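You operate a simulated robot arm through the tools that you are given. There is no shell and no other tool.

The job below is to be done with a simulated robot arm. You get a single attempt, and the scene is never put back.

Task
Wash the blue lens in the bath for 2 min.
Fine: basket down, lid on; wait till the display says DONE; leave it in.

It is judged by the outcome, as a careful person would: the job done as asked, and still so three seconds after it is handed in. It fails if anything else is knocked over, pushed out of place, dropped, spilled or broken. A push-on lid holds only when it is set on centred and level and pressed home; a screw cap is set on level and turned clockwise until tight.

Robot
A 7-joint arm with a two-finger parallel gripper, fixed in place. Base frame: the origin is at the foot of the arm, x ahead of it, y to its left, z up; the work surface is at about z = 0.862. Readings come in m, degrees, newtons and seconds.
With the tool pointing down near the work surface it reaches from about 0.3 to 0.7 m from the base axis. Its first joint turns from -66.0 to 66.0 degrees. Payload 1.57 kg.
The tool frame sits at the grasp point between the pads (the TCP): z along the fingers, y along the line on which they close. The tips reach 0.03 m beyond it. Largest opening 0.11 m; finger width 0.024, thickness 0.012; the body of the gripper, 0.048 by 0.112 m, starts 0.078 m behind the TCP.
Orientation is that of the tool frame in the base frame, as a unit quaternion [w, x, y, z]. With the fingers straight down and closing along the base's y, the tool's x points along the base's -x, its y along +y and its z along -z.

Tools
- The arm moves only by the tool arm_command. Its argument "steps" is a list of rows, each a list of 7 numbers: the shift along the base's x, y, z in units of 500 mm (1.0 is 500 mm), then the turn, a rotation vector about the base's x, y, z in units of 120 degrees (1.0 is 120 degrees), then the closure, from 0 (fully open) to 1 (shut). In form: [[tx, ty, tz, wx, wy, wz, hand], ...]. A call has 1 to 20 rows; each row is the pose to reach, as a shift and turn from the pose commanded when the call began. A call with a number of a shift or a turn outside -1 to 1 is refused whole. Each row takes 0.2 s and may step no farther than 0.05 m and 8.6 degrees from the row before; otherwise, or with a gripper value out of range, the whole call is refused. A pose out of reach is approached as far as the arm can. The call stops where the force on the tool passes 40 N (or 10 N more than at its start, if that is more) or the arm is blocked; 0.2 s more then pass. Each finger travels about 0.108 m/s and halts on what it meets, pressing with about 22 N; the grip force reading is that of the motor and also rises with nothing between the fingers. The clock runs only during rows and for 0.2 s after the last one: add rows that repeat a pose to give the fingers time. It gives the time, the measured TCP pose, the force on the tool (base axes), the opening and the grip force at its end, in the units of the frame above (readings bear some noise), with the torque about the TCP (base axes, N m) and any sound that the robot's microphone picked up, and new pictures: "pictures" is both (left out), scene, wrist or none.
- Cameras (640 x 400 px; columns grow to the right, rows downward): "scene" is fixed at [0.1798, -0.4088, 1.3995]; the picture's right is [0.60, -0.80, 0.00], its down [-0.54, -0.41, -0.73] and it looks along [0.58, 0.44, -0.68] (base axes); focal length 237 px, centre (320, 200). "wrist" rides on the gripper at [0.07, 0.016, -0.141] in the tool frame; the picture's right is [-0.23, 0.97, 0.00], its down [-0.86, -0.20, -0.48] and it looks along [-0.47, -0.11, 0.88] (tool axes); focal length 222 px, centre (320, 200). There is no depth. A picture from a camera that has moved, and an enlarged one, comes with that camera's place and axes in the base frame and with its lens. The place of the scene camera against the robot may be out by one fixed shift of up to 0.012 m in any direction.
- enlarge(camera, box): a new picture of the part [left, top, right, bottom] of that camera's present view, enlarged. No time passes.
- hand_in(): hands the job in; it is judged then, once.

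Nothing tells you positions but the pictures and the camera data. Unless the task says otherwise, let go and move clear before handing in.

The tools are called after "Request:" as a command line: name --pt "numbers of a row" for each row, then --argument value for the rest, lists and objects as JSON in quotes. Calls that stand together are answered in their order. arm_command: Moves the arm, as the interface text tells. Its arguments: {"type":"object","properties":{"steps":{"type":"array","items":{"type":"array","items":{"type":"number"}}},"pictures":{"type":"string","enum":["both","scene","wrist","none"]}},"required":["steps"]} The other tools are called the same way: enlarge (camera, box) takes an enlarged picture of a part of a camera's view; hand_in () hands the job in.

At the start:

```text
time: 0.0
position: [0.3515, -0.0927, 1.211]
ee_rot: [0.0, -0.001, 1.0, 0.0]
contact_force: [0.3, 0.4, 0.2]
moment: [0.01, 0.01, 0.01]
finger_gap: 0.1101
finger_force: 0.1
```

scene: 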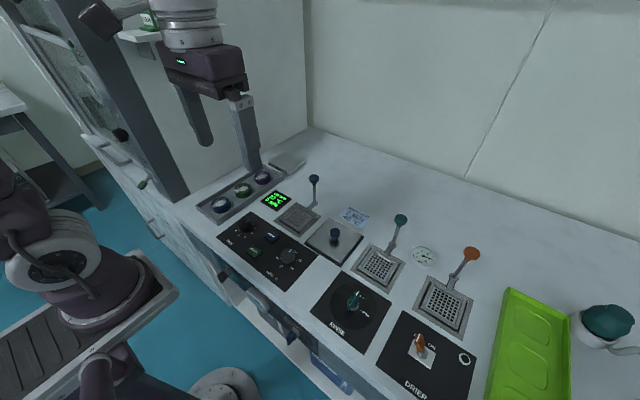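
wrist: 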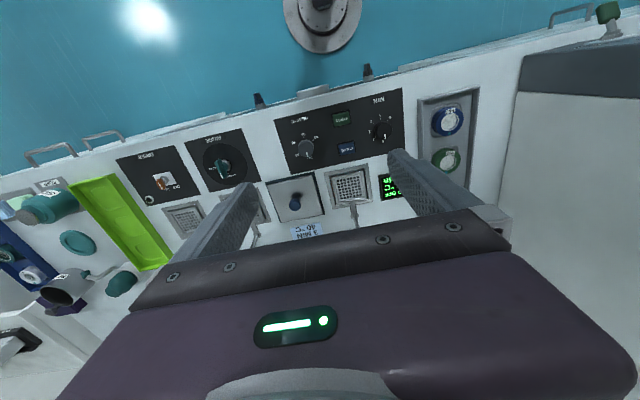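

I see a bench with a lens tray (three jars/lenses with coloured rings), a control panel, a display, a basket with a blue handle, and a lid with a knob. I'll enlarge the views to read labels before moving.

Request:
enlarge --camera "scene" --box '[190, 140, 350, 240]'

Request:
enlarge --camera "scene" --box '[210, 190, 370, 290]'

Request:
enlarge --camera "scene" --box '[300, 180, 500, 400]'

Request:
enlarge --camera "wrist" --box '[250, 80, 490, 230]'

```text
4.00 times, centred on (270, 190) of scene
camera zoom: at [0.1798, -0.4088, 1.3995], right [0.6, -0.8, 0.0], down [-0.54, -0.41, -0.73], along [0.58, 0.44, -0.68], focal length 950 px, centre (520, 240)
```

zoom: 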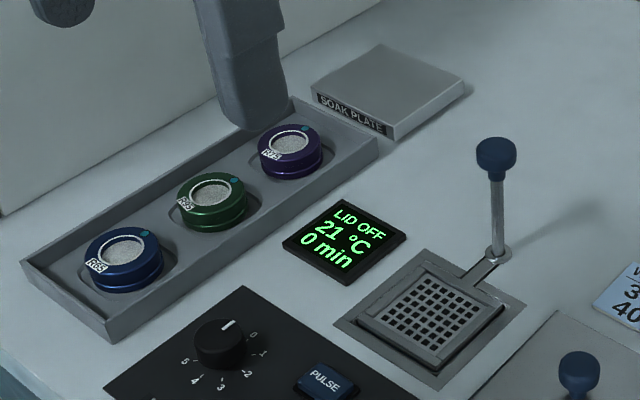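

```text
4.00 times, centred on (290, 240) of scene
camera zoom: at [0.1798, -0.4088, 1.3995], right [0.6, -0.8, 0.0], down [-0.54, -0.41, -0.73], along [0.58, 0.44, -0.68], focal length 950 px, centre (440, 40)
```

zoom: 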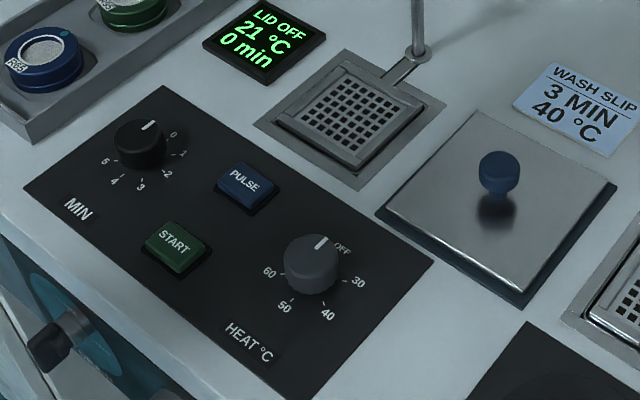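

```text
1.82 times, centred on (400, 290) of scene
camera zoom: at [0.1798, -0.4088, 1.3995], right [0.6, -0.8, 0.0], down [-0.54, -0.41, -0.73], along [0.58, 0.44, -0.68], focal length 432 px, centre (174, 36)
```

zoom: 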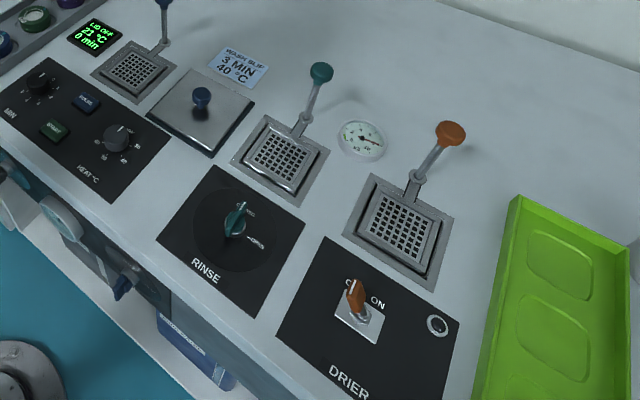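

```text
2.67 times, centred on (370, 155) of wrist
camera zoom: at [0.281, -0.0766, 1.3521], right [0.23, 0.97, 0.0], down [0.86, -0.2, 0.48], along [0.47, -0.11, -0.88], focal length 592 px, centre (187, 320)
```

zoom: 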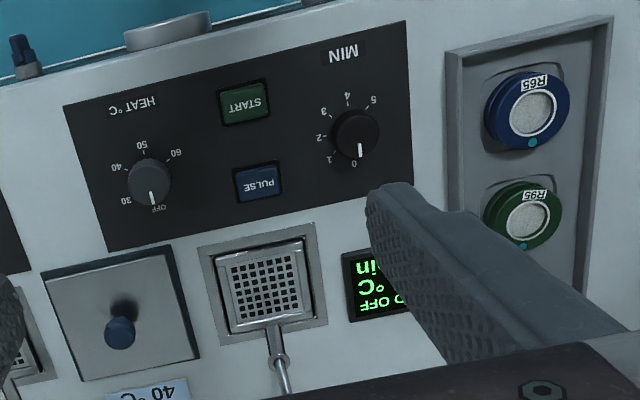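

The blue lens (R65) looks to be at the near end of the tray, about (0.417, 0.155), with the bath basket at about (0.52, -0.058). The lid rests at about (0.527, -0.193), and the MIN dial is on the panel. I'll move up above the tray for a closer look.

Request:
arm_command --pt "0.0 0.07 -0.035 0 0 0 0" --pt "0.0 0.14 -0.07 0 0 0 0" --pt "0.0 0.21 -0.105 0 0 0 0" --pt "0.0 0.28 -0.14 0 0 0 0" --pt "0.0 0.35 -0.175 0 0 0 0" --pt "0.0 0.42 -0.21 0 0 0 0" --pt "0.0 0.49 -0.25 0 0 0 0"

```text
time: 1.6
position: [0.3521, 0.1534, 1.0864]
ee_rot: [0.0, 0.0, 1.0, 0.0]
contact_force: [0.2, -0.4, 0.1]
moment: [-0.02, 0.0, -0.02]
finger_gap: 0.1101
finger_force: 0.1
camera wrist: at [0.2824, 0.17, 1.2274], right [0.23, 0.97, 0.0], down [0.85, -0.2, 0.48], along [0.47, -0.11, -0.88], focal length 222 px, centre (320, 200)
```

scene: 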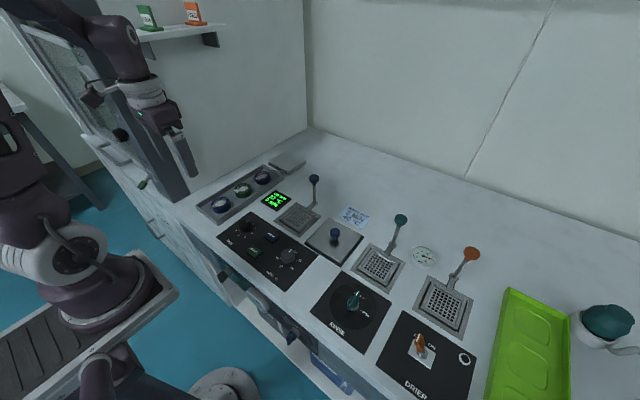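
wrist: 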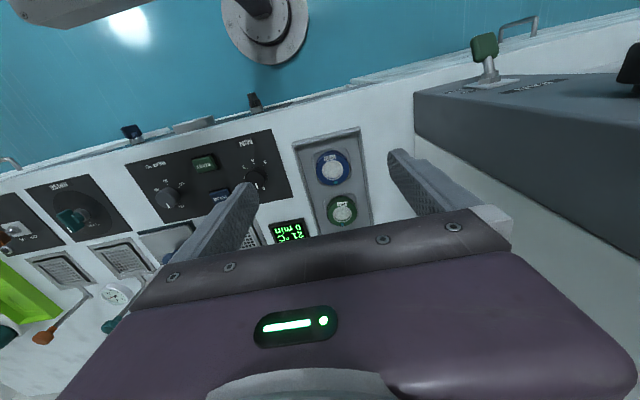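

The tray and panel are visible from above now. I'll zoom in on the tray and on the dials.

Request:
enlarge --camera "wrist" --box '[270, 120, 398, 200]'

Request:
enlarge --camera "wrist" --box '[120, 125, 312, 245]'

Request:
enlarge --camera "scene" --box '[190, 150, 318, 230]'

Request:
enlarge --camera "scene" --box '[265, 165, 393, 245]'

```text
5.00 times, centred on (334, 160) of wrist
camera zoom: at [0.2824, 0.17, 1.2274], right [0.23, 0.97, 0.0], down [0.85, -0.2, 0.48], along [0.47, -0.11, -0.88], focal length 1111 px, centre (250, 400)
```

zoom: 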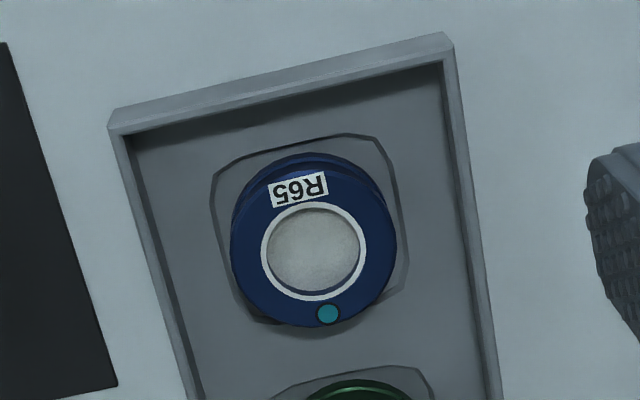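

```text
3.33 times, centred on (216, 185) of wrist
camera zoom: at [0.2824, 0.17, 1.2274], right [0.23, 0.97, 0.0], down [0.85, -0.2, 0.48], along [0.47, -0.11, -0.88], focal length 740 px, centre (667, 250)
```

zoom: 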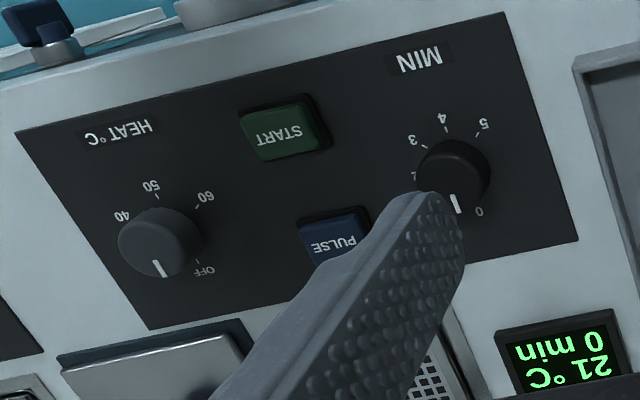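

```text
5.00 times, centred on (254, 190) of scene
camera zoom: at [0.1798, -0.4088, 1.3995], right [0.6, -0.8, 0.0], down [-0.54, -0.41, -0.73], along [0.58, 0.44, -0.68], focal length 1187 px, centre (650, 250)
```

zoom: 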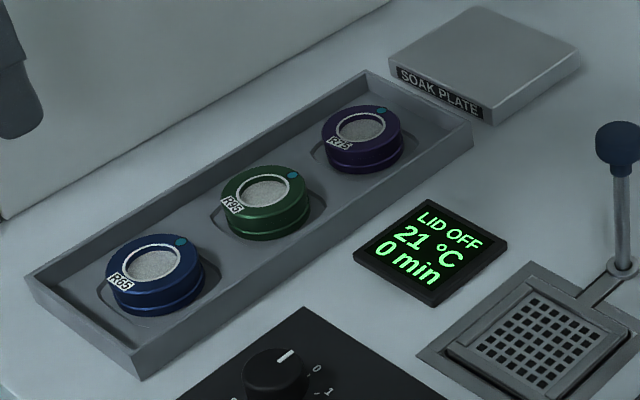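

```text
5.00 times, centred on (329, 205) of scene
camera zoom: at [0.1798, -0.4088, 1.3995], right [0.6, -0.8, 0.0], down [-0.54, -0.41, -0.73], along [0.58, 0.44, -0.68], focal length 1187 px, centre (275, 175)
```

zoom: 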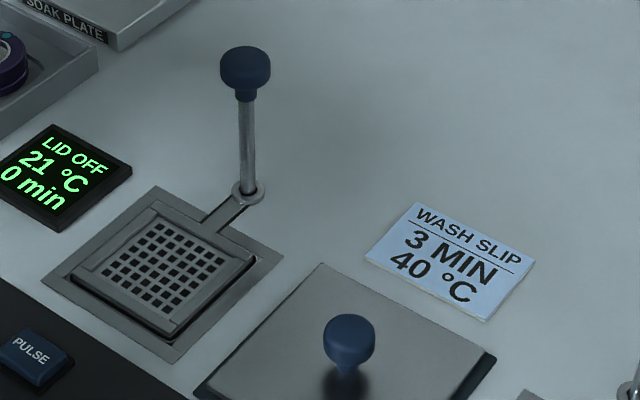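

The tray layout is clear, and the display reads LID OFF, 21 °C, 0 min. Before handling anything I'll look closer at the bath basket and its plunger rod.

Request:
arm_command --pt "0.028 -0.077 -0.01 0 0 0 0" --pt "0.056 -0.154 -0.02 0 0 0 0" --pt "0.084 -0.231 -0.03 0 0 0 0" --pt "0.112 -0.308 -0.04 0 0 0 0" --pt "0.14 -0.384 -0.052 0 0 0 0" --pictures "wrist"

Request:
enlarge --camera "wrist" --box '[224, 140, 416, 260]'

```text
time: 2.8
position: [0.4216, -0.0397, 1.0595]
ee_rot: [-0.001, 0.0, 1.0, 0.0]
contact_force: [-0.9, -0.7, -0.3]
moment: [0.01, -0.01, -0.04]
finger_gap: 0.1101
finger_force: 0.1
camera wrist: at [0.3523, -0.0238, 1.2013], right [0.23, 0.97, 0.0], down [0.85, -0.2, 0.48], along [0.47, -0.11, -0.88], focal length 222 px, centre (320, 200)
```

wrist: 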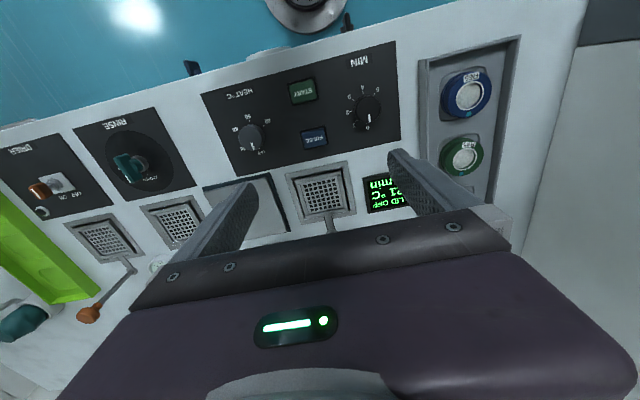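

```text
3.33 times, centred on (320, 200) of wrist
camera zoom: at [0.3523, -0.0238, 1.2013], right [0.23, 0.97, 0.0], down [0.85, -0.2, 0.48], along [0.47, -0.11, -0.88], focal length 740 px, centre (320, 200)
```

zoom: 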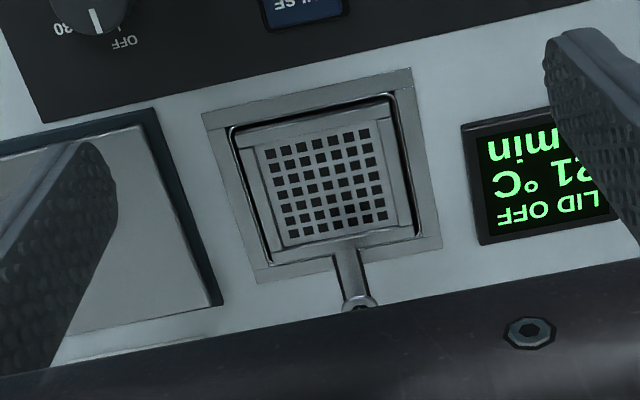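

The basket is a shallow perforated tray with a low rim, centred near (0.523, -0.059), and it is raised on a plunger rod behind it. I'll go down toward the blue lens to measure it more precisely.

Request:
arm_command --pt "-0.0246 0.08 -0.024 0 0 0 0" --pt "-0.0492 0.16 -0.048 0 0 0 0" --pt "-0.0738 0.24 -0.072 0 0 0 0" --pt "-0.0984 0.32 -0.096 0 0 0 0" --pt "-0.123 0.399 -0.119 0 0 0 0" --pictures "wrist"

Request:
enlarge --camera "wrist" --box '[240, 130, 432, 250]'

```text
time: 4.0
position: [0.3593, 0.1612, 0.9999]
ee_rot: [0.0, 0.001, 1.0, 0.0]
contact_force: [0.8, 0.8, -0.1]
moment: [-0.04, -0.02, 0.01]
finger_gap: 0.1099
finger_force: 0.1
camera wrist: at [0.2903, 0.1776, 1.1409], right [0.23, 0.97, 0.0], down [0.85, -0.2, 0.48], along [0.47, -0.11, -0.88], focal length 222 px, centre (320, 200)
```

wrist: 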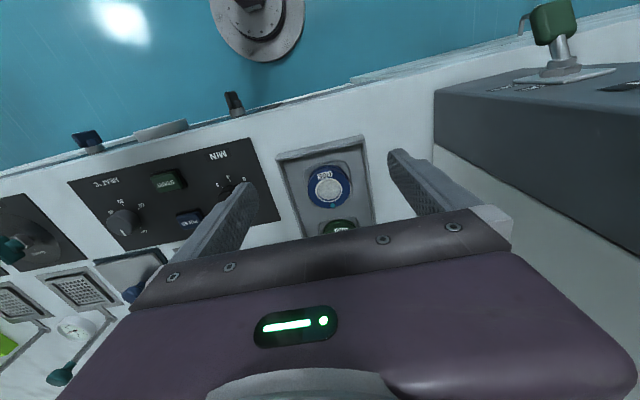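

```text
3.33 times, centred on (336, 190) of wrist
camera zoom: at [0.2903, 0.1776, 1.1409], right [0.23, 0.97, 0.0], down [0.85, -0.2, 0.48], along [0.47, -0.11, -0.88], focal length 740 px, centre (267, 233)
```

zoom: 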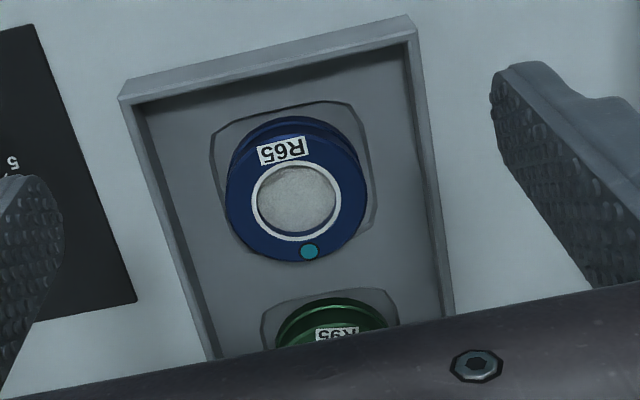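

The blue lens measures about 55 mm across with its top near z = 0.889, centred at about (0.4145, 0.1596). The tray inner walls are about ±50 mm from its centre line. I'll pre-close partially and hover above it to check alignment.

Request:
arm_command --pt "0.055 0 -0.02 0 0 0 0.4" --pt "0.109 0 -0.05 0 0 0 0.4" --pt "0.109 0 -0.08 0 0 0 0.4" --pt "0.109 0 -0.08 0 0 0 0.4"

Request:
enlarge --camera "wrist" --box '[224, 110, 416, 230]'

Request:
enlarge --camera "scene" --box '[190, 140, 318, 220]'

```text
time: 5.0
position: [0.4125, 0.1599, 0.9612]
ee_rot: [0.0, -0.001, 1.0, 0.0]
contact_force: [0.0, -0.5, -0.3]
moment: [0.02, -0.03, 0.01]
finger_gap: 0.0658
finger_force: 0.0
camera wrist: at [0.3433, 0.1758, 1.1018], right [0.23, 0.97, 0.0], down [0.86, -0.2, 0.48], along [0.47, -0.11, -0.88], focal length 222 px, centre (320, 200)
```

scene: 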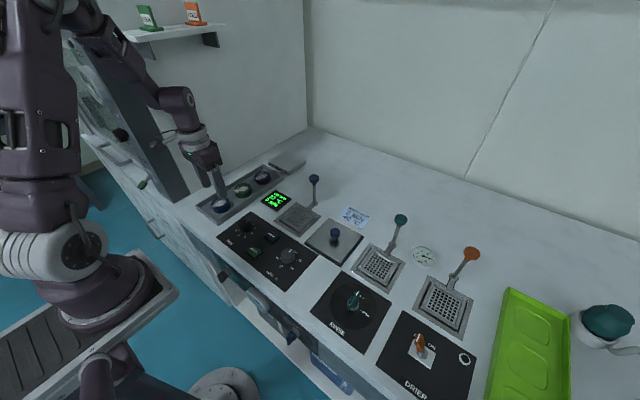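
wrist: 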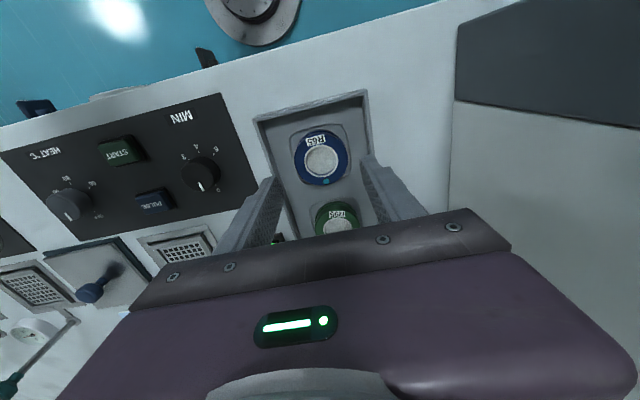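

```text
3.33 times, centred on (320, 170) of wrist
camera zoom: at [0.3433, 0.1758, 1.1018], right [0.23, 0.97, 0.0], down [0.86, -0.2, 0.48], along [0.47, -0.11, -0.88], focal length 740 px, centre (320, 300)
```

zoom: 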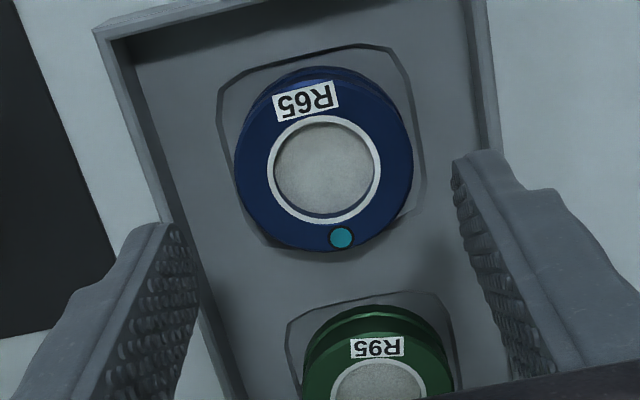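

```text
5.00 times, centred on (254, 180) of scene
camera zoom: at [0.1798, -0.4088, 1.3995], right [0.6, -0.8, 0.0], down [-0.54, -0.41, -0.73], along [0.58, 0.44, -0.68], focal length 1187 px, centre (650, 300)
```

zoom: 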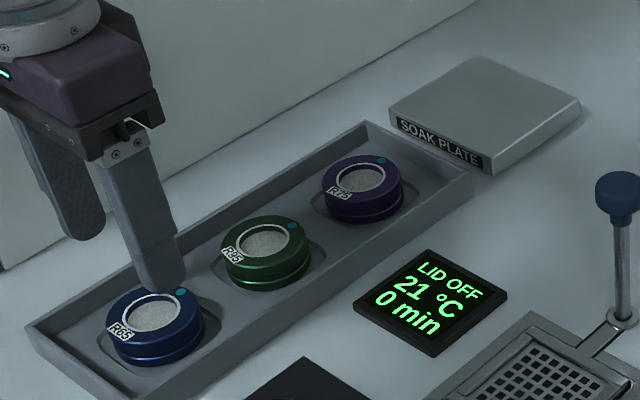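

The lens is centred under the gripper at about (0.415, 0.160) with the fingers clear of the walls. I'll descend so the tips reach about 14 mm below the lens top, then close.

Request:
arm_command --pt "0.001 0.0005 -0.04 0 0 0 0.4" --pt "0.001 0.0005 -0.08 0 0 0 0.4" --pt "0.001 0.0005 -0.111 0 0 0 0.4" --pt "0.001 0.0005 -0.111 0 0 0 0.4"

Request:
enlarge --camera "wrist" --box '[224, 110, 416, 230]'

Request:
enlarge --camera "scene" --box '[190, 150, 270, 230]'

```text
time: 6.0
position: [0.4146, 0.1586, 0.9059]
ee_rot: [-0.001, -0.001, 1.0, 0.0]
contact_force: [1.1, -0.5, -0.5]
moment: [0.01, 0.0, 0.07]
finger_gap: 0.0661
finger_force: 0.1
camera wrist: at [0.3443, 0.1755, 1.0464], right [0.23, 0.97, 0.0], down [0.86, -0.2, 0.48], along [0.47, -0.11, -0.88], focal length 222 px, centre (320, 200)
```

scene: 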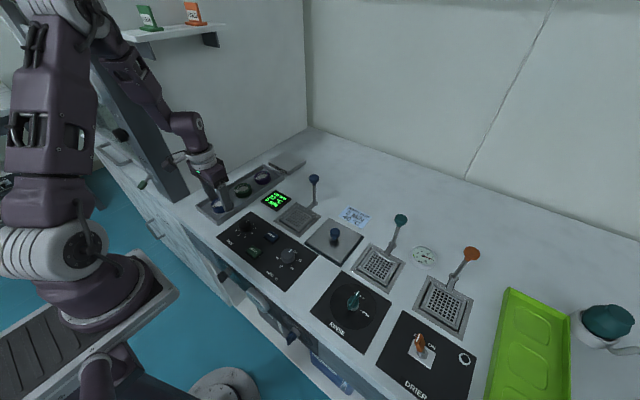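
wrist: 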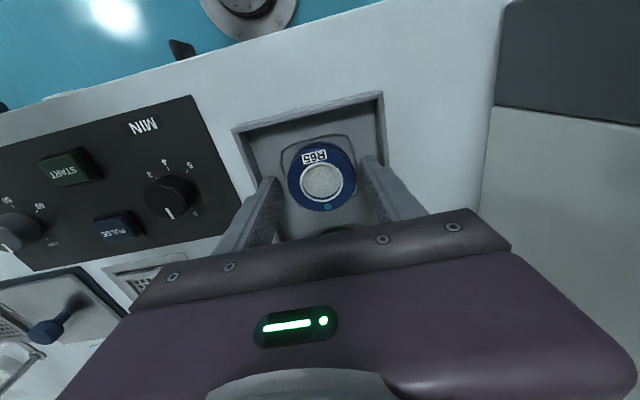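

```text
3.33 times, centred on (320, 170) of wrist
camera zoom: at [0.3443, 0.1755, 1.0464], right [0.23, 0.97, 0.0], down [0.86, -0.2, 0.48], along [0.47, -0.11, -0.88], focal length 740 px, centre (320, 300)
```

zoom: 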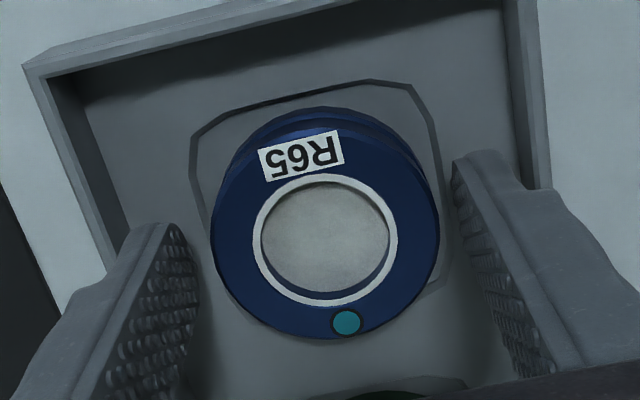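

```text
5.00 times, centred on (230, 190) of scene
camera zoom: at [0.1798, -0.4088, 1.3995], right [0.6, -0.8, 0.0], down [-0.54, -0.41, -0.73], along [0.58, 0.44, -0.68], focal length 1187 px, centre (770, 250)
```

zoom: 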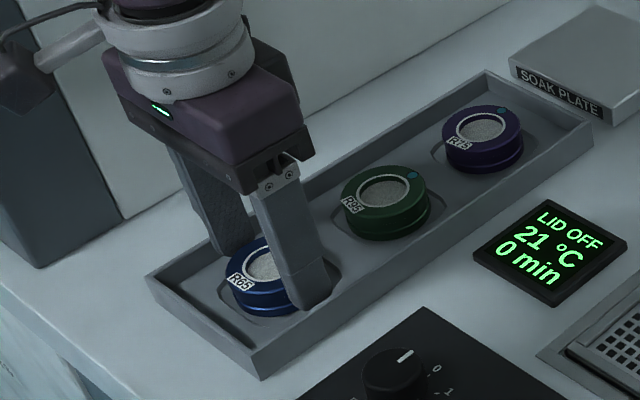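

The fingers straddle the blue lens with clearance on both sides and no contact force. Closing now, then lifting slightly.

Request:
arm_command --pt "0 0 0 0 0 0 0.55" --pt "0 0 0 0 0 0 0.7" --pt "0 0 0 0 0 0 0.7" --pt "0 0 0 0 0 0 0.7" --pictures "wrist"

```text
time: 7.0
position: [0.4144, 0.1586, 0.9059]
ee_rot: [-0.001, -0.001, 1.0, 0.0]
contact_force: [0.3, 0.3, -0.1]
moment: [-0.04, 0.0, 0.01]
finger_gap: 0.0537
finger_force: 22.1
camera wrist: at [0.3444, 0.1755, 1.0467], right [0.23, 0.97, 0.0], down [0.86, -0.2, 0.48], along [0.47, -0.11, -0.88], focal length 222 px, centre (320, 200)
```

wrist: 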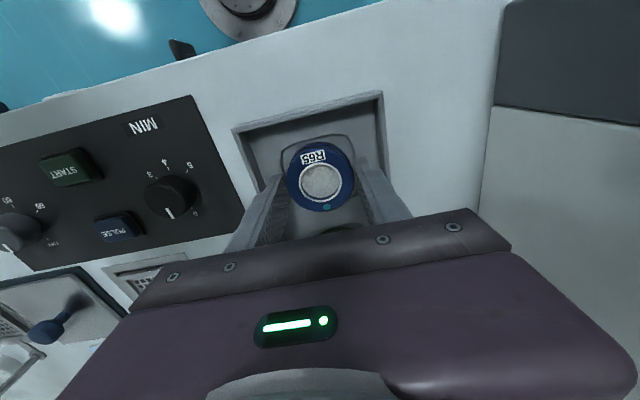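

The lens is gripped at a gap of 53.7 mm and 22 N. Lifting it straight up out of the tray.

Request:
arm_command --pt "0 0 0.03 0 0 0 0.7" --pt "0 0 0.08 0 0 0 0.7" --pt "0 0 0.14 0 0 0 0.7" --pt "0 0 0.2 0 0 0 0.7"

Request:
enlarge --camera "scene" --box '[190, 120, 286, 216]'

Request:
enlarge --camera "wrist" --box '[224, 110, 416, 230]'

```text
time: 8.0
position: [0.414, 0.1586, 1.005]
ee_rot: [0.001, 0.0, 1.0, 0.001]
contact_force: [-0.3, -1.0, -0.9]
moment: [-0.01, 0.04, 0.0]
finger_gap: 0.0537
finger_force: 22.1
camera wrist: at [0.3445, 0.1754, 1.1465], right [0.23, 0.97, 0.0], down [0.86, -0.2, 0.48], along [0.47, -0.11, -0.88], focal length 222 px, centre (320, 200)
```

scene: 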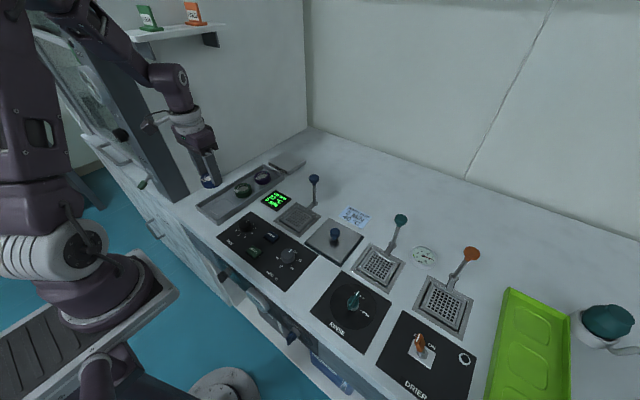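
wrist: 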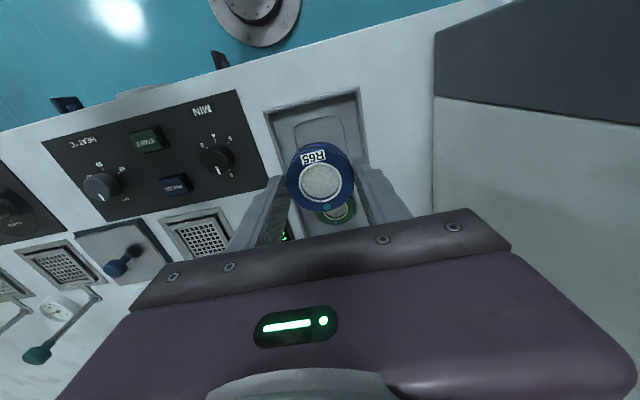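

```text
4.17 times, centred on (238, 168) of scene
camera zoom: at [0.1798, -0.4088, 1.3995], right [0.6, -0.8, 0.0], down [-0.54, -0.41, -0.73], along [0.58, 0.44, -0.68], focal length 989 px, centre (662, 333)
```

zoom: 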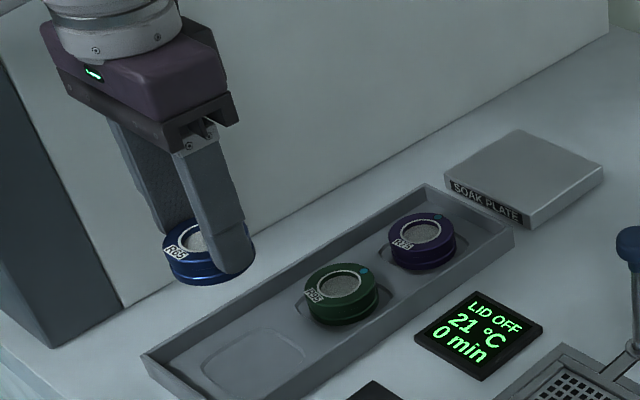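

```text
3.33 times, centred on (320, 170) of wrist
camera zoom: at [0.3445, 0.1754, 1.1465], right [0.23, 0.97, 0.0], down [0.86, -0.2, 0.48], along [0.47, -0.11, -0.88], focal length 740 px, centre (320, 300)
```

zoom: 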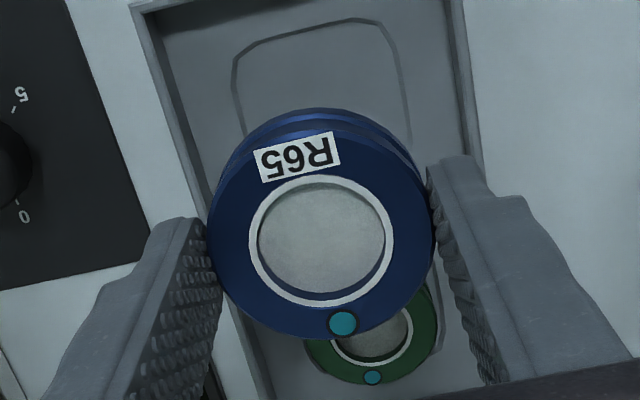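

The blue lens is held level and the other two are undisturbed. I'll carry it over the basket and hover above its centre, near (0.523, -0.0605).

Request:
arm_command --pt "0.036 -0.0735 0 0 0 0 0.7" --pt "0.0727 -0.147 0 0 0 0 0.7" --pt "0.109 -0.2205 0 0 0 0 0.7" --pt "0.1453 -0.294 0 0 0 0 0.7" --pt "0.1817 -0.3675 0 0 0 0 0.7" --pt "0.218 -0.441 -0.01 0 0 0 0.7" --pt "0.218 -0.441 -0.05 0 0 0 0.7" --pt "0.218 -0.441 -0.09 0 0 0 0.7" --pt "0.218 -0.441 -0.09 0 0 0 0.7"

Request:
enlarge --camera "scene" --box '[256, 160, 352, 256]'

Request:
enlarge --camera "wrist" --box '[224, 110, 416, 230]'

```text
time: 10.0
position: [0.523, -0.0622, 0.96]
ee_rot: [-0.001, 0.0, 1.0, 0.0]
contact_force: [0.2, -1.4, -0.3]
moment: [0.03, 0.01, 0.0]
finger_gap: 0.0537
finger_force: 21.5
camera wrist: at [0.4528, -0.0448, 1.1003], right [0.23, 0.97, 0.0], down [0.86, -0.2, 0.48], along [0.47, -0.11, -0.88], focal length 222 px, centre (320, 200)
```

scene: 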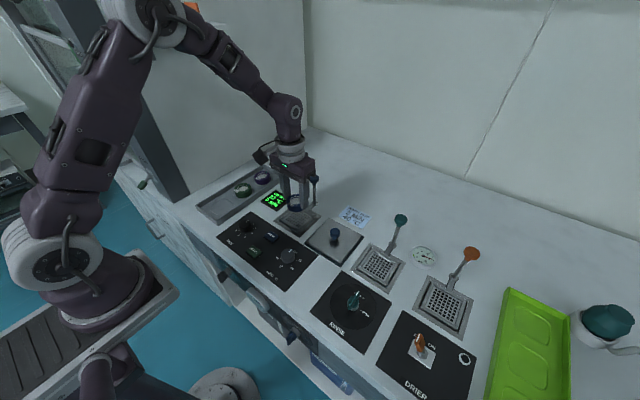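
wrist: 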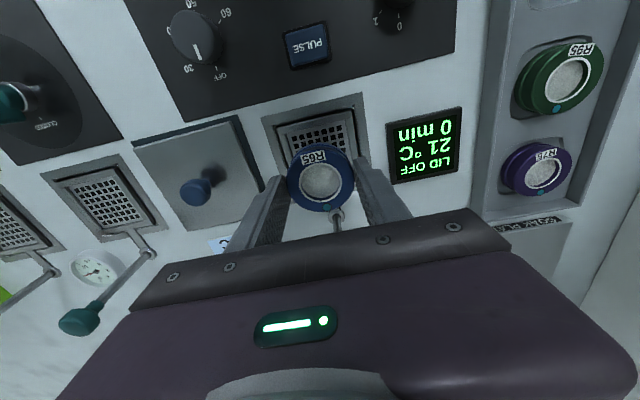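

```text
4.17 times, centred on (304, 208) of scene
camera zoom: at [0.1798, -0.4088, 1.3995], right [0.6, -0.8, 0.0], down [-0.54, -0.41, -0.73], along [0.58, 0.44, -0.68], focal length 989 px, centre (387, 167)
```

zoom: 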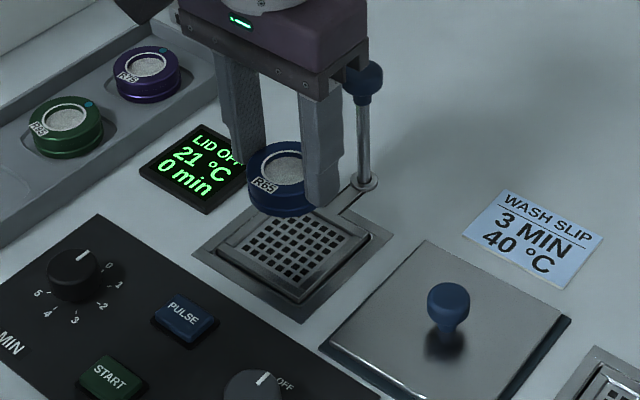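

```text
3.33 times, centred on (320, 170) of wrist
camera zoom: at [0.4528, -0.0448, 1.1003], right [0.23, 0.97, 0.0], down [0.86, -0.2, 0.48], along [0.47, -0.11, -0.88], focal length 740 px, centre (320, 300)
```

zoom: 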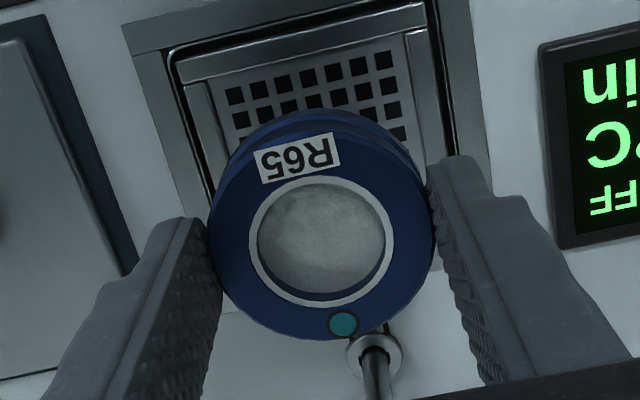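

The lens hovers over the basket. I'll zoom in further to check its centring against the basket's rims.

Request:
enlarge --camera "wrist" --box '[256, 90, 384, 170]'

Request:
enlarge --camera "scene" --box '[270, 185, 334, 249]'

```text
5.00 times, centred on (320, 130) of wrist
camera zoom: at [0.4528, -0.0448, 1.1003], right [0.23, 0.97, 0.0], down [0.86, -0.2, 0.48], along [0.47, -0.11, -0.88], focal length 1111 px, centre (320, 550)
```

zoom: 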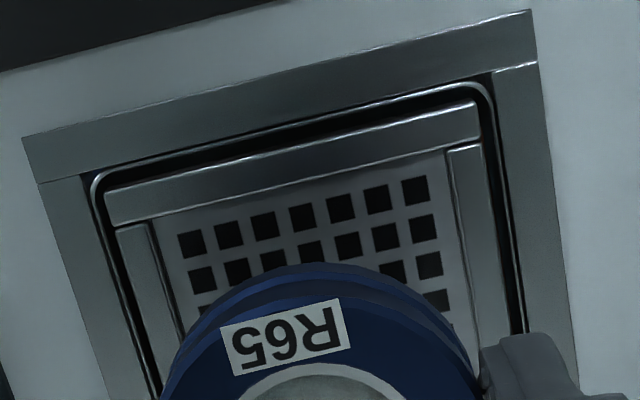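

```text
6.25 times, centred on (302, 217) of scene
camera zoom: at [0.1798, -0.4088, 1.3995], right [0.6, -0.8, 0.0], down [-0.54, -0.41, -0.73], along [0.58, 0.44, -0.68], focal length 1484 px, centre (432, 94)
```

zoom: 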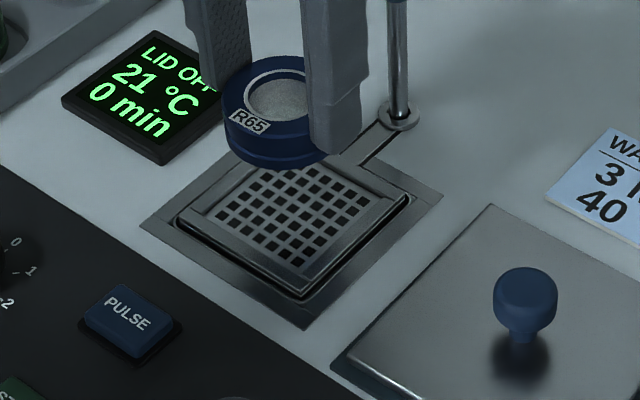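

The inner floor is about 62 mm wide, centred near (0.5245, -0.0595), so the lens needs a shift of about +2 mm in x and +1 mm in y. I'll descend to just above the floor and recheck.

Request:
arm_command --pt "0.005 0.0022 -0.03 0 0 0 0.7" --pt "0.005 0.0022 -0.06 0 0 0 0.7" --pt "0.005 0.0022 -0.088 0 0 0 0.7" --pt "0.005 0.0022 -0.088 0 0 0 0.7" --pictures "wrist"

Request:
enlarge --camera "wrist" --box '[240, 110, 400, 210]'

Request:
enlarge --camera "scene" --box '[270, 185, 334, 249]'

```text
time: 11.0
position: [0.5255, -0.0604, 0.9156]
ee_rot: [0.001, 0.001, 1.0, 0.0]
contact_force: [0.1, 0.1, -0.9]
moment: [-0.01, 0.0, 0.01]
finger_gap: 0.0537
finger_force: 21.5
camera wrist: at [0.4557, -0.0432, 1.057], right [0.23, 0.97, 0.0], down [0.86, -0.2, 0.48], along [0.47, -0.11, -0.88], focal length 222 px, centre (320, 200)
```

wrist: 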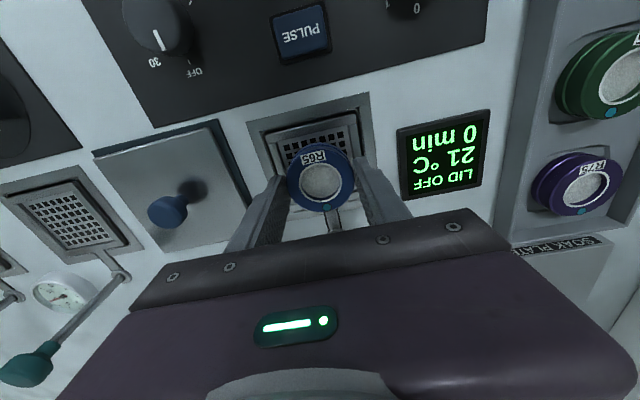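

```text
4.00 times, centred on (320, 160) of wrist
camera zoom: at [0.4557, -0.0432, 1.057], right [0.23, 0.97, 0.0], down [0.86, -0.2, 0.48], along [0.47, -0.11, -0.88], focal length 888 px, centre (320, 360)
```

zoom: 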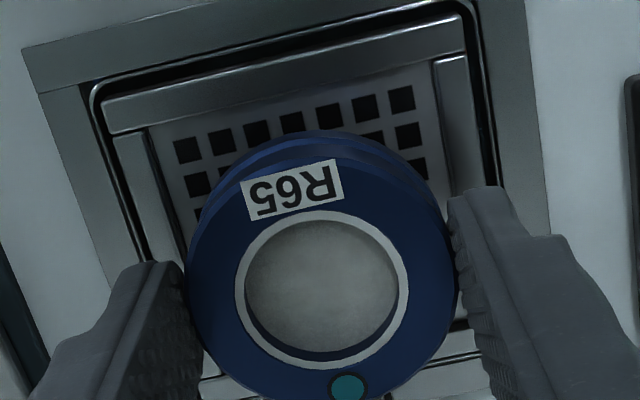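

```text
6.25 times, centred on (302, 217) of scene
camera zoom: at [0.1798, -0.4088, 1.3995], right [0.6, -0.8, 0.0], down [-0.54, -0.41, -0.73], along [0.58, 0.44, -0.68], focal length 1484 px, centre (432, 94)
```

zoom: 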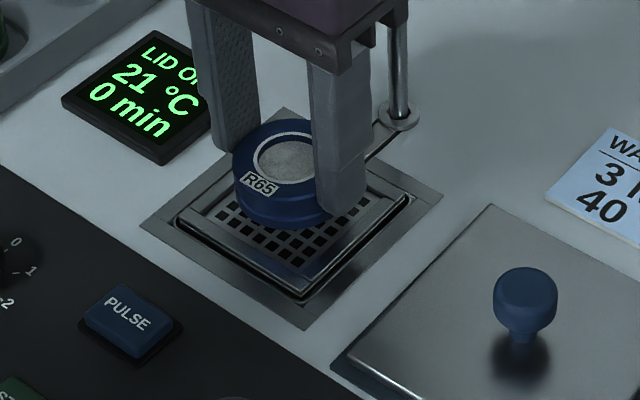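

The lens is now centred within about 0.5 mm of the basket centre. I'll lower it in small steps while watching the force.

Request:
arm_command --pt "0 0 -0.006 0 0 0 0.7" --pt "0 0 -0.012 0 0 0 0.7" --pt "0 0 -0.012 0 0 0 0.7" --pictures "none"

Request:
arm_command --pt "0 0 -0.002 0 0 0 0.7" --pt "0 0 -0.004 0 0 0 0.7" --pt "0 0 -0.004 0 0 0 0.7" --pictures "both"

Request:
enlarge --camera "scene" --box '[270, 185, 334, 249]'

Request:
enlarge --camera "wrist" --box '[240, 110, 400, 210]'

```text
time: 11.8
position: [0.5263, -0.0601, 0.9108]
ee_rot: [0.001, 0.0, 1.0, -0.001]
contact_force: [-0.5, 0.1, -1.1]
moment: [-0.01, 0.02, -0.02]
finger_gap: 0.0537
finger_force: 22.2
```

```text
time: 12.6
position: [0.5253, -0.0603, 0.9077]
ee_rot: [-0.001, 0.0, 1.0, 0.001]
contact_force: [0.3, -0.3, -0.2]
moment: [0.01, -0.04, 0.0]
finger_gap: 0.0538
finger_force: 21.9
camera wrist: at [0.4563, -0.0435, 1.0489], right [0.23, 0.97, 0.0], down [0.86, -0.2, 0.48], along [0.47, -0.11, -0.88], focal length 222 px, centre (320, 200)
```

scene: 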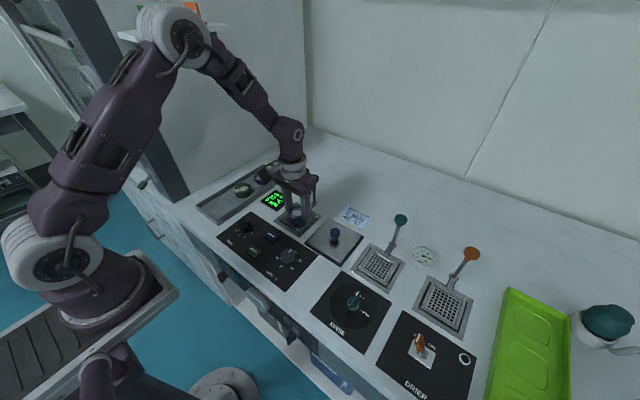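
wrist: 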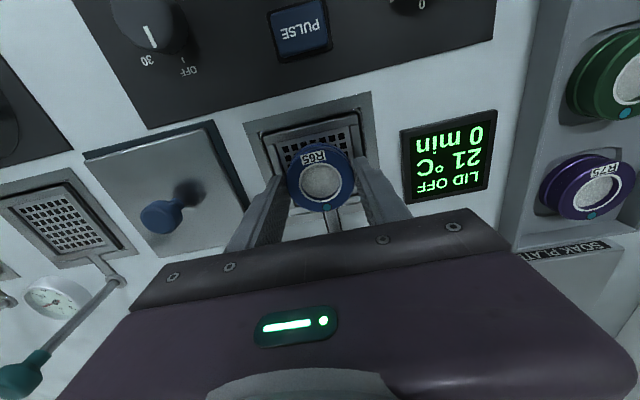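

```text
6.25 times, centred on (302, 217) of scene
camera zoom: at [0.1798, -0.4088, 1.3995], right [0.6, -0.8, 0.0], down [-0.54, -0.41, -0.73], along [0.58, 0.44, -0.68], focal length 1484 px, centre (432, 94)
```

zoom: 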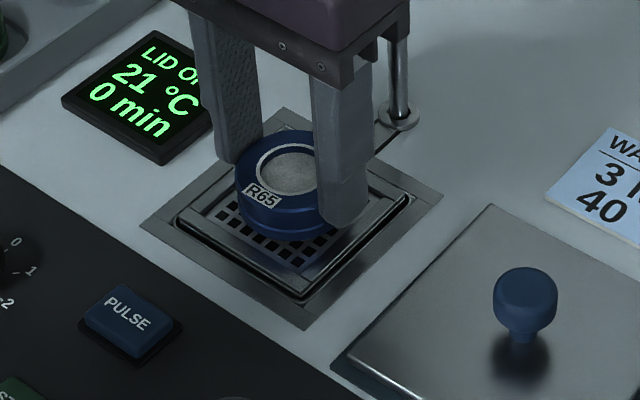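

```text
4.00 times, centred on (320, 160) of wrist
camera zoom: at [0.4563, -0.0435, 1.0489], right [0.23, 0.97, 0.0], down [0.86, -0.2, 0.48], along [0.47, -0.11, -0.88], focal length 888 px, centre (320, 360)
```

zoom: 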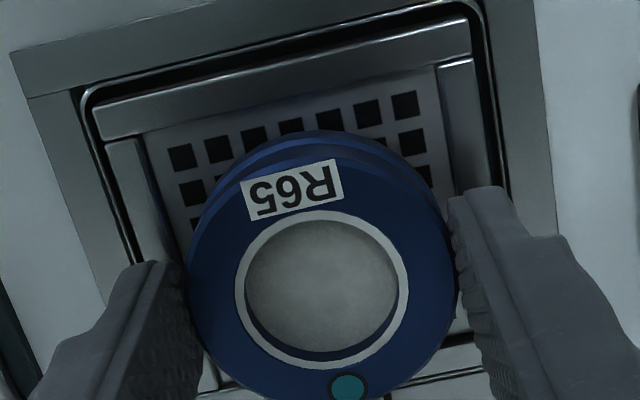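

No contact yet at TCP z ≈ 0.908. Continuing down in millimetre steps.

Request:
arm_command --pt "0 0 -0.002 0 0 0 0.7" --pt "0 0 -0.003 0 0 0 0.7" --pt "0 0 -0.003 0 0 0 0.7" --pictures "none"

Request:
arm_command --pt "0 0 -0.001 0 0 0 0.7" --pt "0 0 -0.002 0 0 0 0.7" --pt "0 0 -0.002 0 0 0 0.7" --pictures "wrist"

Request:
enlarge --camera "scene" --box '[280, 195, 328, 243]'

```text
time: 13.4
position: [0.5257, -0.0606, 0.9068]
ee_rot: [0.0, 0.0, 1.0, 0.0]
contact_force: [0.5, -0.4, -1.2]
moment: [0.01, 0.01, 0.02]
finger_gap: 0.054
finger_force: 22.0
```

```text
time: 14.2
position: [0.5251, -0.0602, 0.9061]
ee_rot: [0.0, 0.0, 1.0, -0.001]
contact_force: [0.9, 0.4, -1.1]
moment: [0.01, -0.01, -0.01]
finger_gap: 0.0535
finger_force: 22.2
camera wrist: at [0.4556, -0.0432, 1.0468], right [0.23, 0.97, 0.0], down [0.86, -0.2, 0.48], along [0.47, -0.11, -0.88], focal length 222 px, centre (320, 200)
```

wrist: 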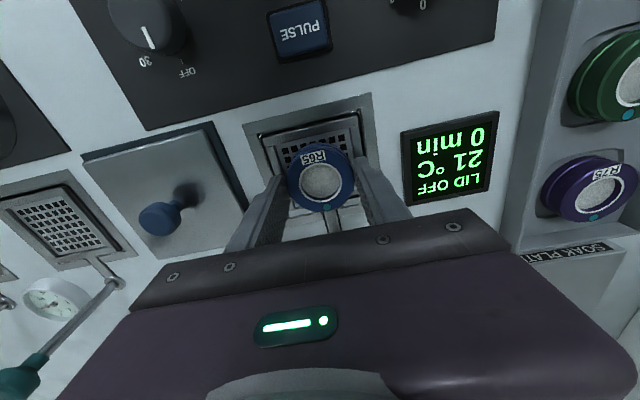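

```text
8.33 times, centred on (304, 219) of scene
camera zoom: at [0.1798, -0.4088, 1.3995], right [0.6, -0.8, 0.0], down [-0.54, -0.41, -0.73], along [0.58, 0.44, -0.68], focal length 1979 px, centre (453, 42)
```

zoom: 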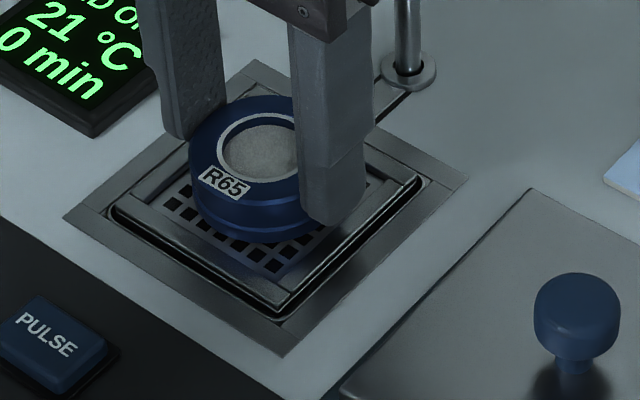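

Still no contact at z ≈ 0.9058. Continuing down a little at a time.

Request:
arm_command --pt "0 0 -0.002 0 0 0 0.7" --pt "0 0 -0.003 0 0 0 0.7" --pt "0 0 -0.003 0 0 0 0.7" --pictures "none"

Request:
arm_command --pt "0 0 -0.001 0 0 0 0.7" --pt "0 0 -0.002 0 0 0 0.7" --pt "0 0 -0.002 0 0 0 0.7" --pictures "wrist"

Request:
enlarge --camera "scene" --box '[280, 195, 328, 243]'

```text
time: 15.0
position: [0.5255, -0.0591, 0.9026]
ee_rot: [0.0, 0.0, 1.0, 0.0]
contact_force: [-0.9, -0.5, 0.0]
moment: [0.0, 0.01, 0.01]
finger_gap: 0.0539
finger_force: 22.0
```

```text
time: 15.8
position: [0.5265, -0.0592, 0.9028]
ee_rot: [0.0, -0.001, 1.0, 0.0]
contact_force: [-1.4, 0.3, 0.2]
moment: [0.02, 0.03, -0.03]
finger_gap: 0.0534
finger_force: 21.9
camera wrist: at [0.4561, -0.0433, 1.0437], right [0.23, 0.97, 0.0], down [0.86, -0.2, 0.48], along [0.47, -0.11, -0.88], focal length 222 px, centre (320, 200)
```

wrist: 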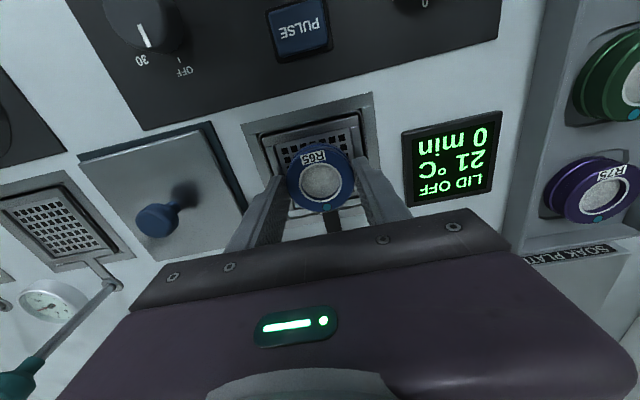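

```text
8.33 times, centred on (304, 219) of scene
camera zoom: at [0.1798, -0.4088, 1.3995], right [0.6, -0.8, 0.0], down [-0.54, -0.41, -0.73], along [0.58, 0.44, -0.68], focal length 1979 px, centre (453, 42)
```

zoom: 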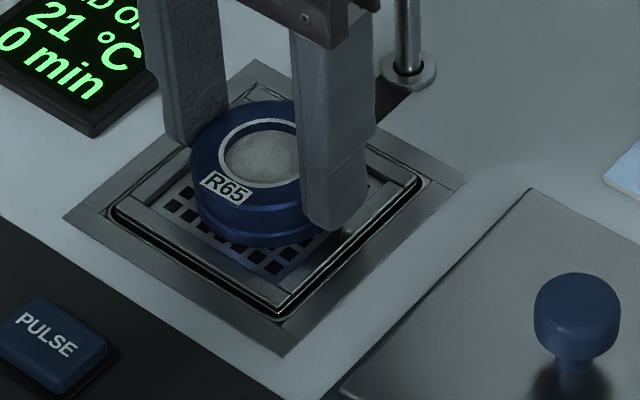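

Still free at z ≈ 0.9027. I'll keep lowering in 1 mm steps.

Request:
arm_command --pt "0 0 -0.001 0 0 0 0.7" --pt "0 0 -0.002 0 0 0 0.7" --pt "0 0 -0.002 0 0 0 0.7" --pictures "none"

Request:
arm_command --pt "0 0 -0.001 0 0 0 0.7" --pt "0 0 -0.002 0 0 0 0.7" --pt "0 0 -0.002 0 0 0 0.7" --pictures "wrist"

Request:
enlarge --camera "scene" --box '[280, 195, 328, 243]'

Request:
enlarge --camera "wrist" --box '[240, 110, 400, 210]'

```text
time: 16.6
position: [0.5257, -0.0605, 0.9014]
ee_rot: [0.0, 0.0, 1.0, 0.0]
contact_force: [-0.1, -0.3, 0.3]
moment: [-0.06, -0.01, -0.03]
finger_gap: 0.054
finger_force: 22.0
```

```text
time: 17.4
position: [0.5258, -0.0583, 0.8997]
ee_rot: [0.0, 0.0, 1.0, 0.0]
contact_force: [-0.4, -0.1, 0.0]
moment: [-0.07, 0.0, 0.02]
finger_gap: 0.0538
finger_force: 21.8
camera wrist: at [0.4563, -0.0431, 1.0416], right [0.23, 0.97, 0.0], down [0.86, -0.2, 0.48], along [0.47, -0.11, -0.88], focal length 222 px, centre (320, 200)
```

wrist: 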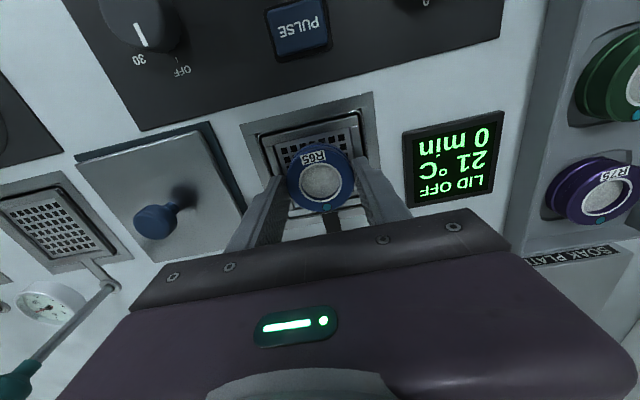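

```text
8.33 times, centred on (304, 219) of scene
camera zoom: at [0.1798, -0.4088, 1.3995], right [0.6, -0.8, 0.0], down [-0.54, -0.41, -0.73], along [0.58, 0.44, -0.68], focal length 1979 px, centre (453, 42)
```

zoom: 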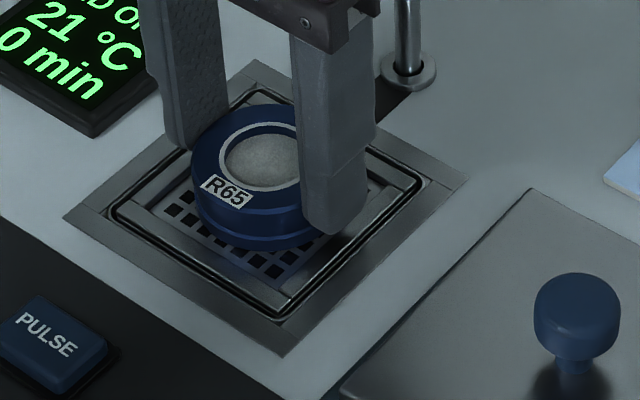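

```text
4.00 times, centred on (320, 160) of wrist
camera zoom: at [0.4563, -0.0431, 1.0416], right [0.23, 0.97, 0.0], down [0.86, -0.2, 0.48], along [0.47, -0.11, -0.88], focal length 888 px, centre (320, 360)
```

zoom: 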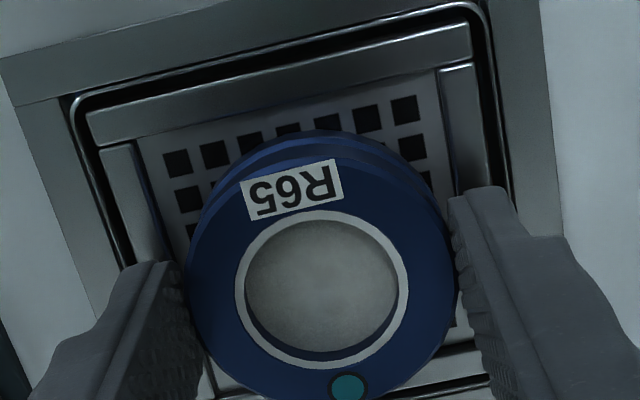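

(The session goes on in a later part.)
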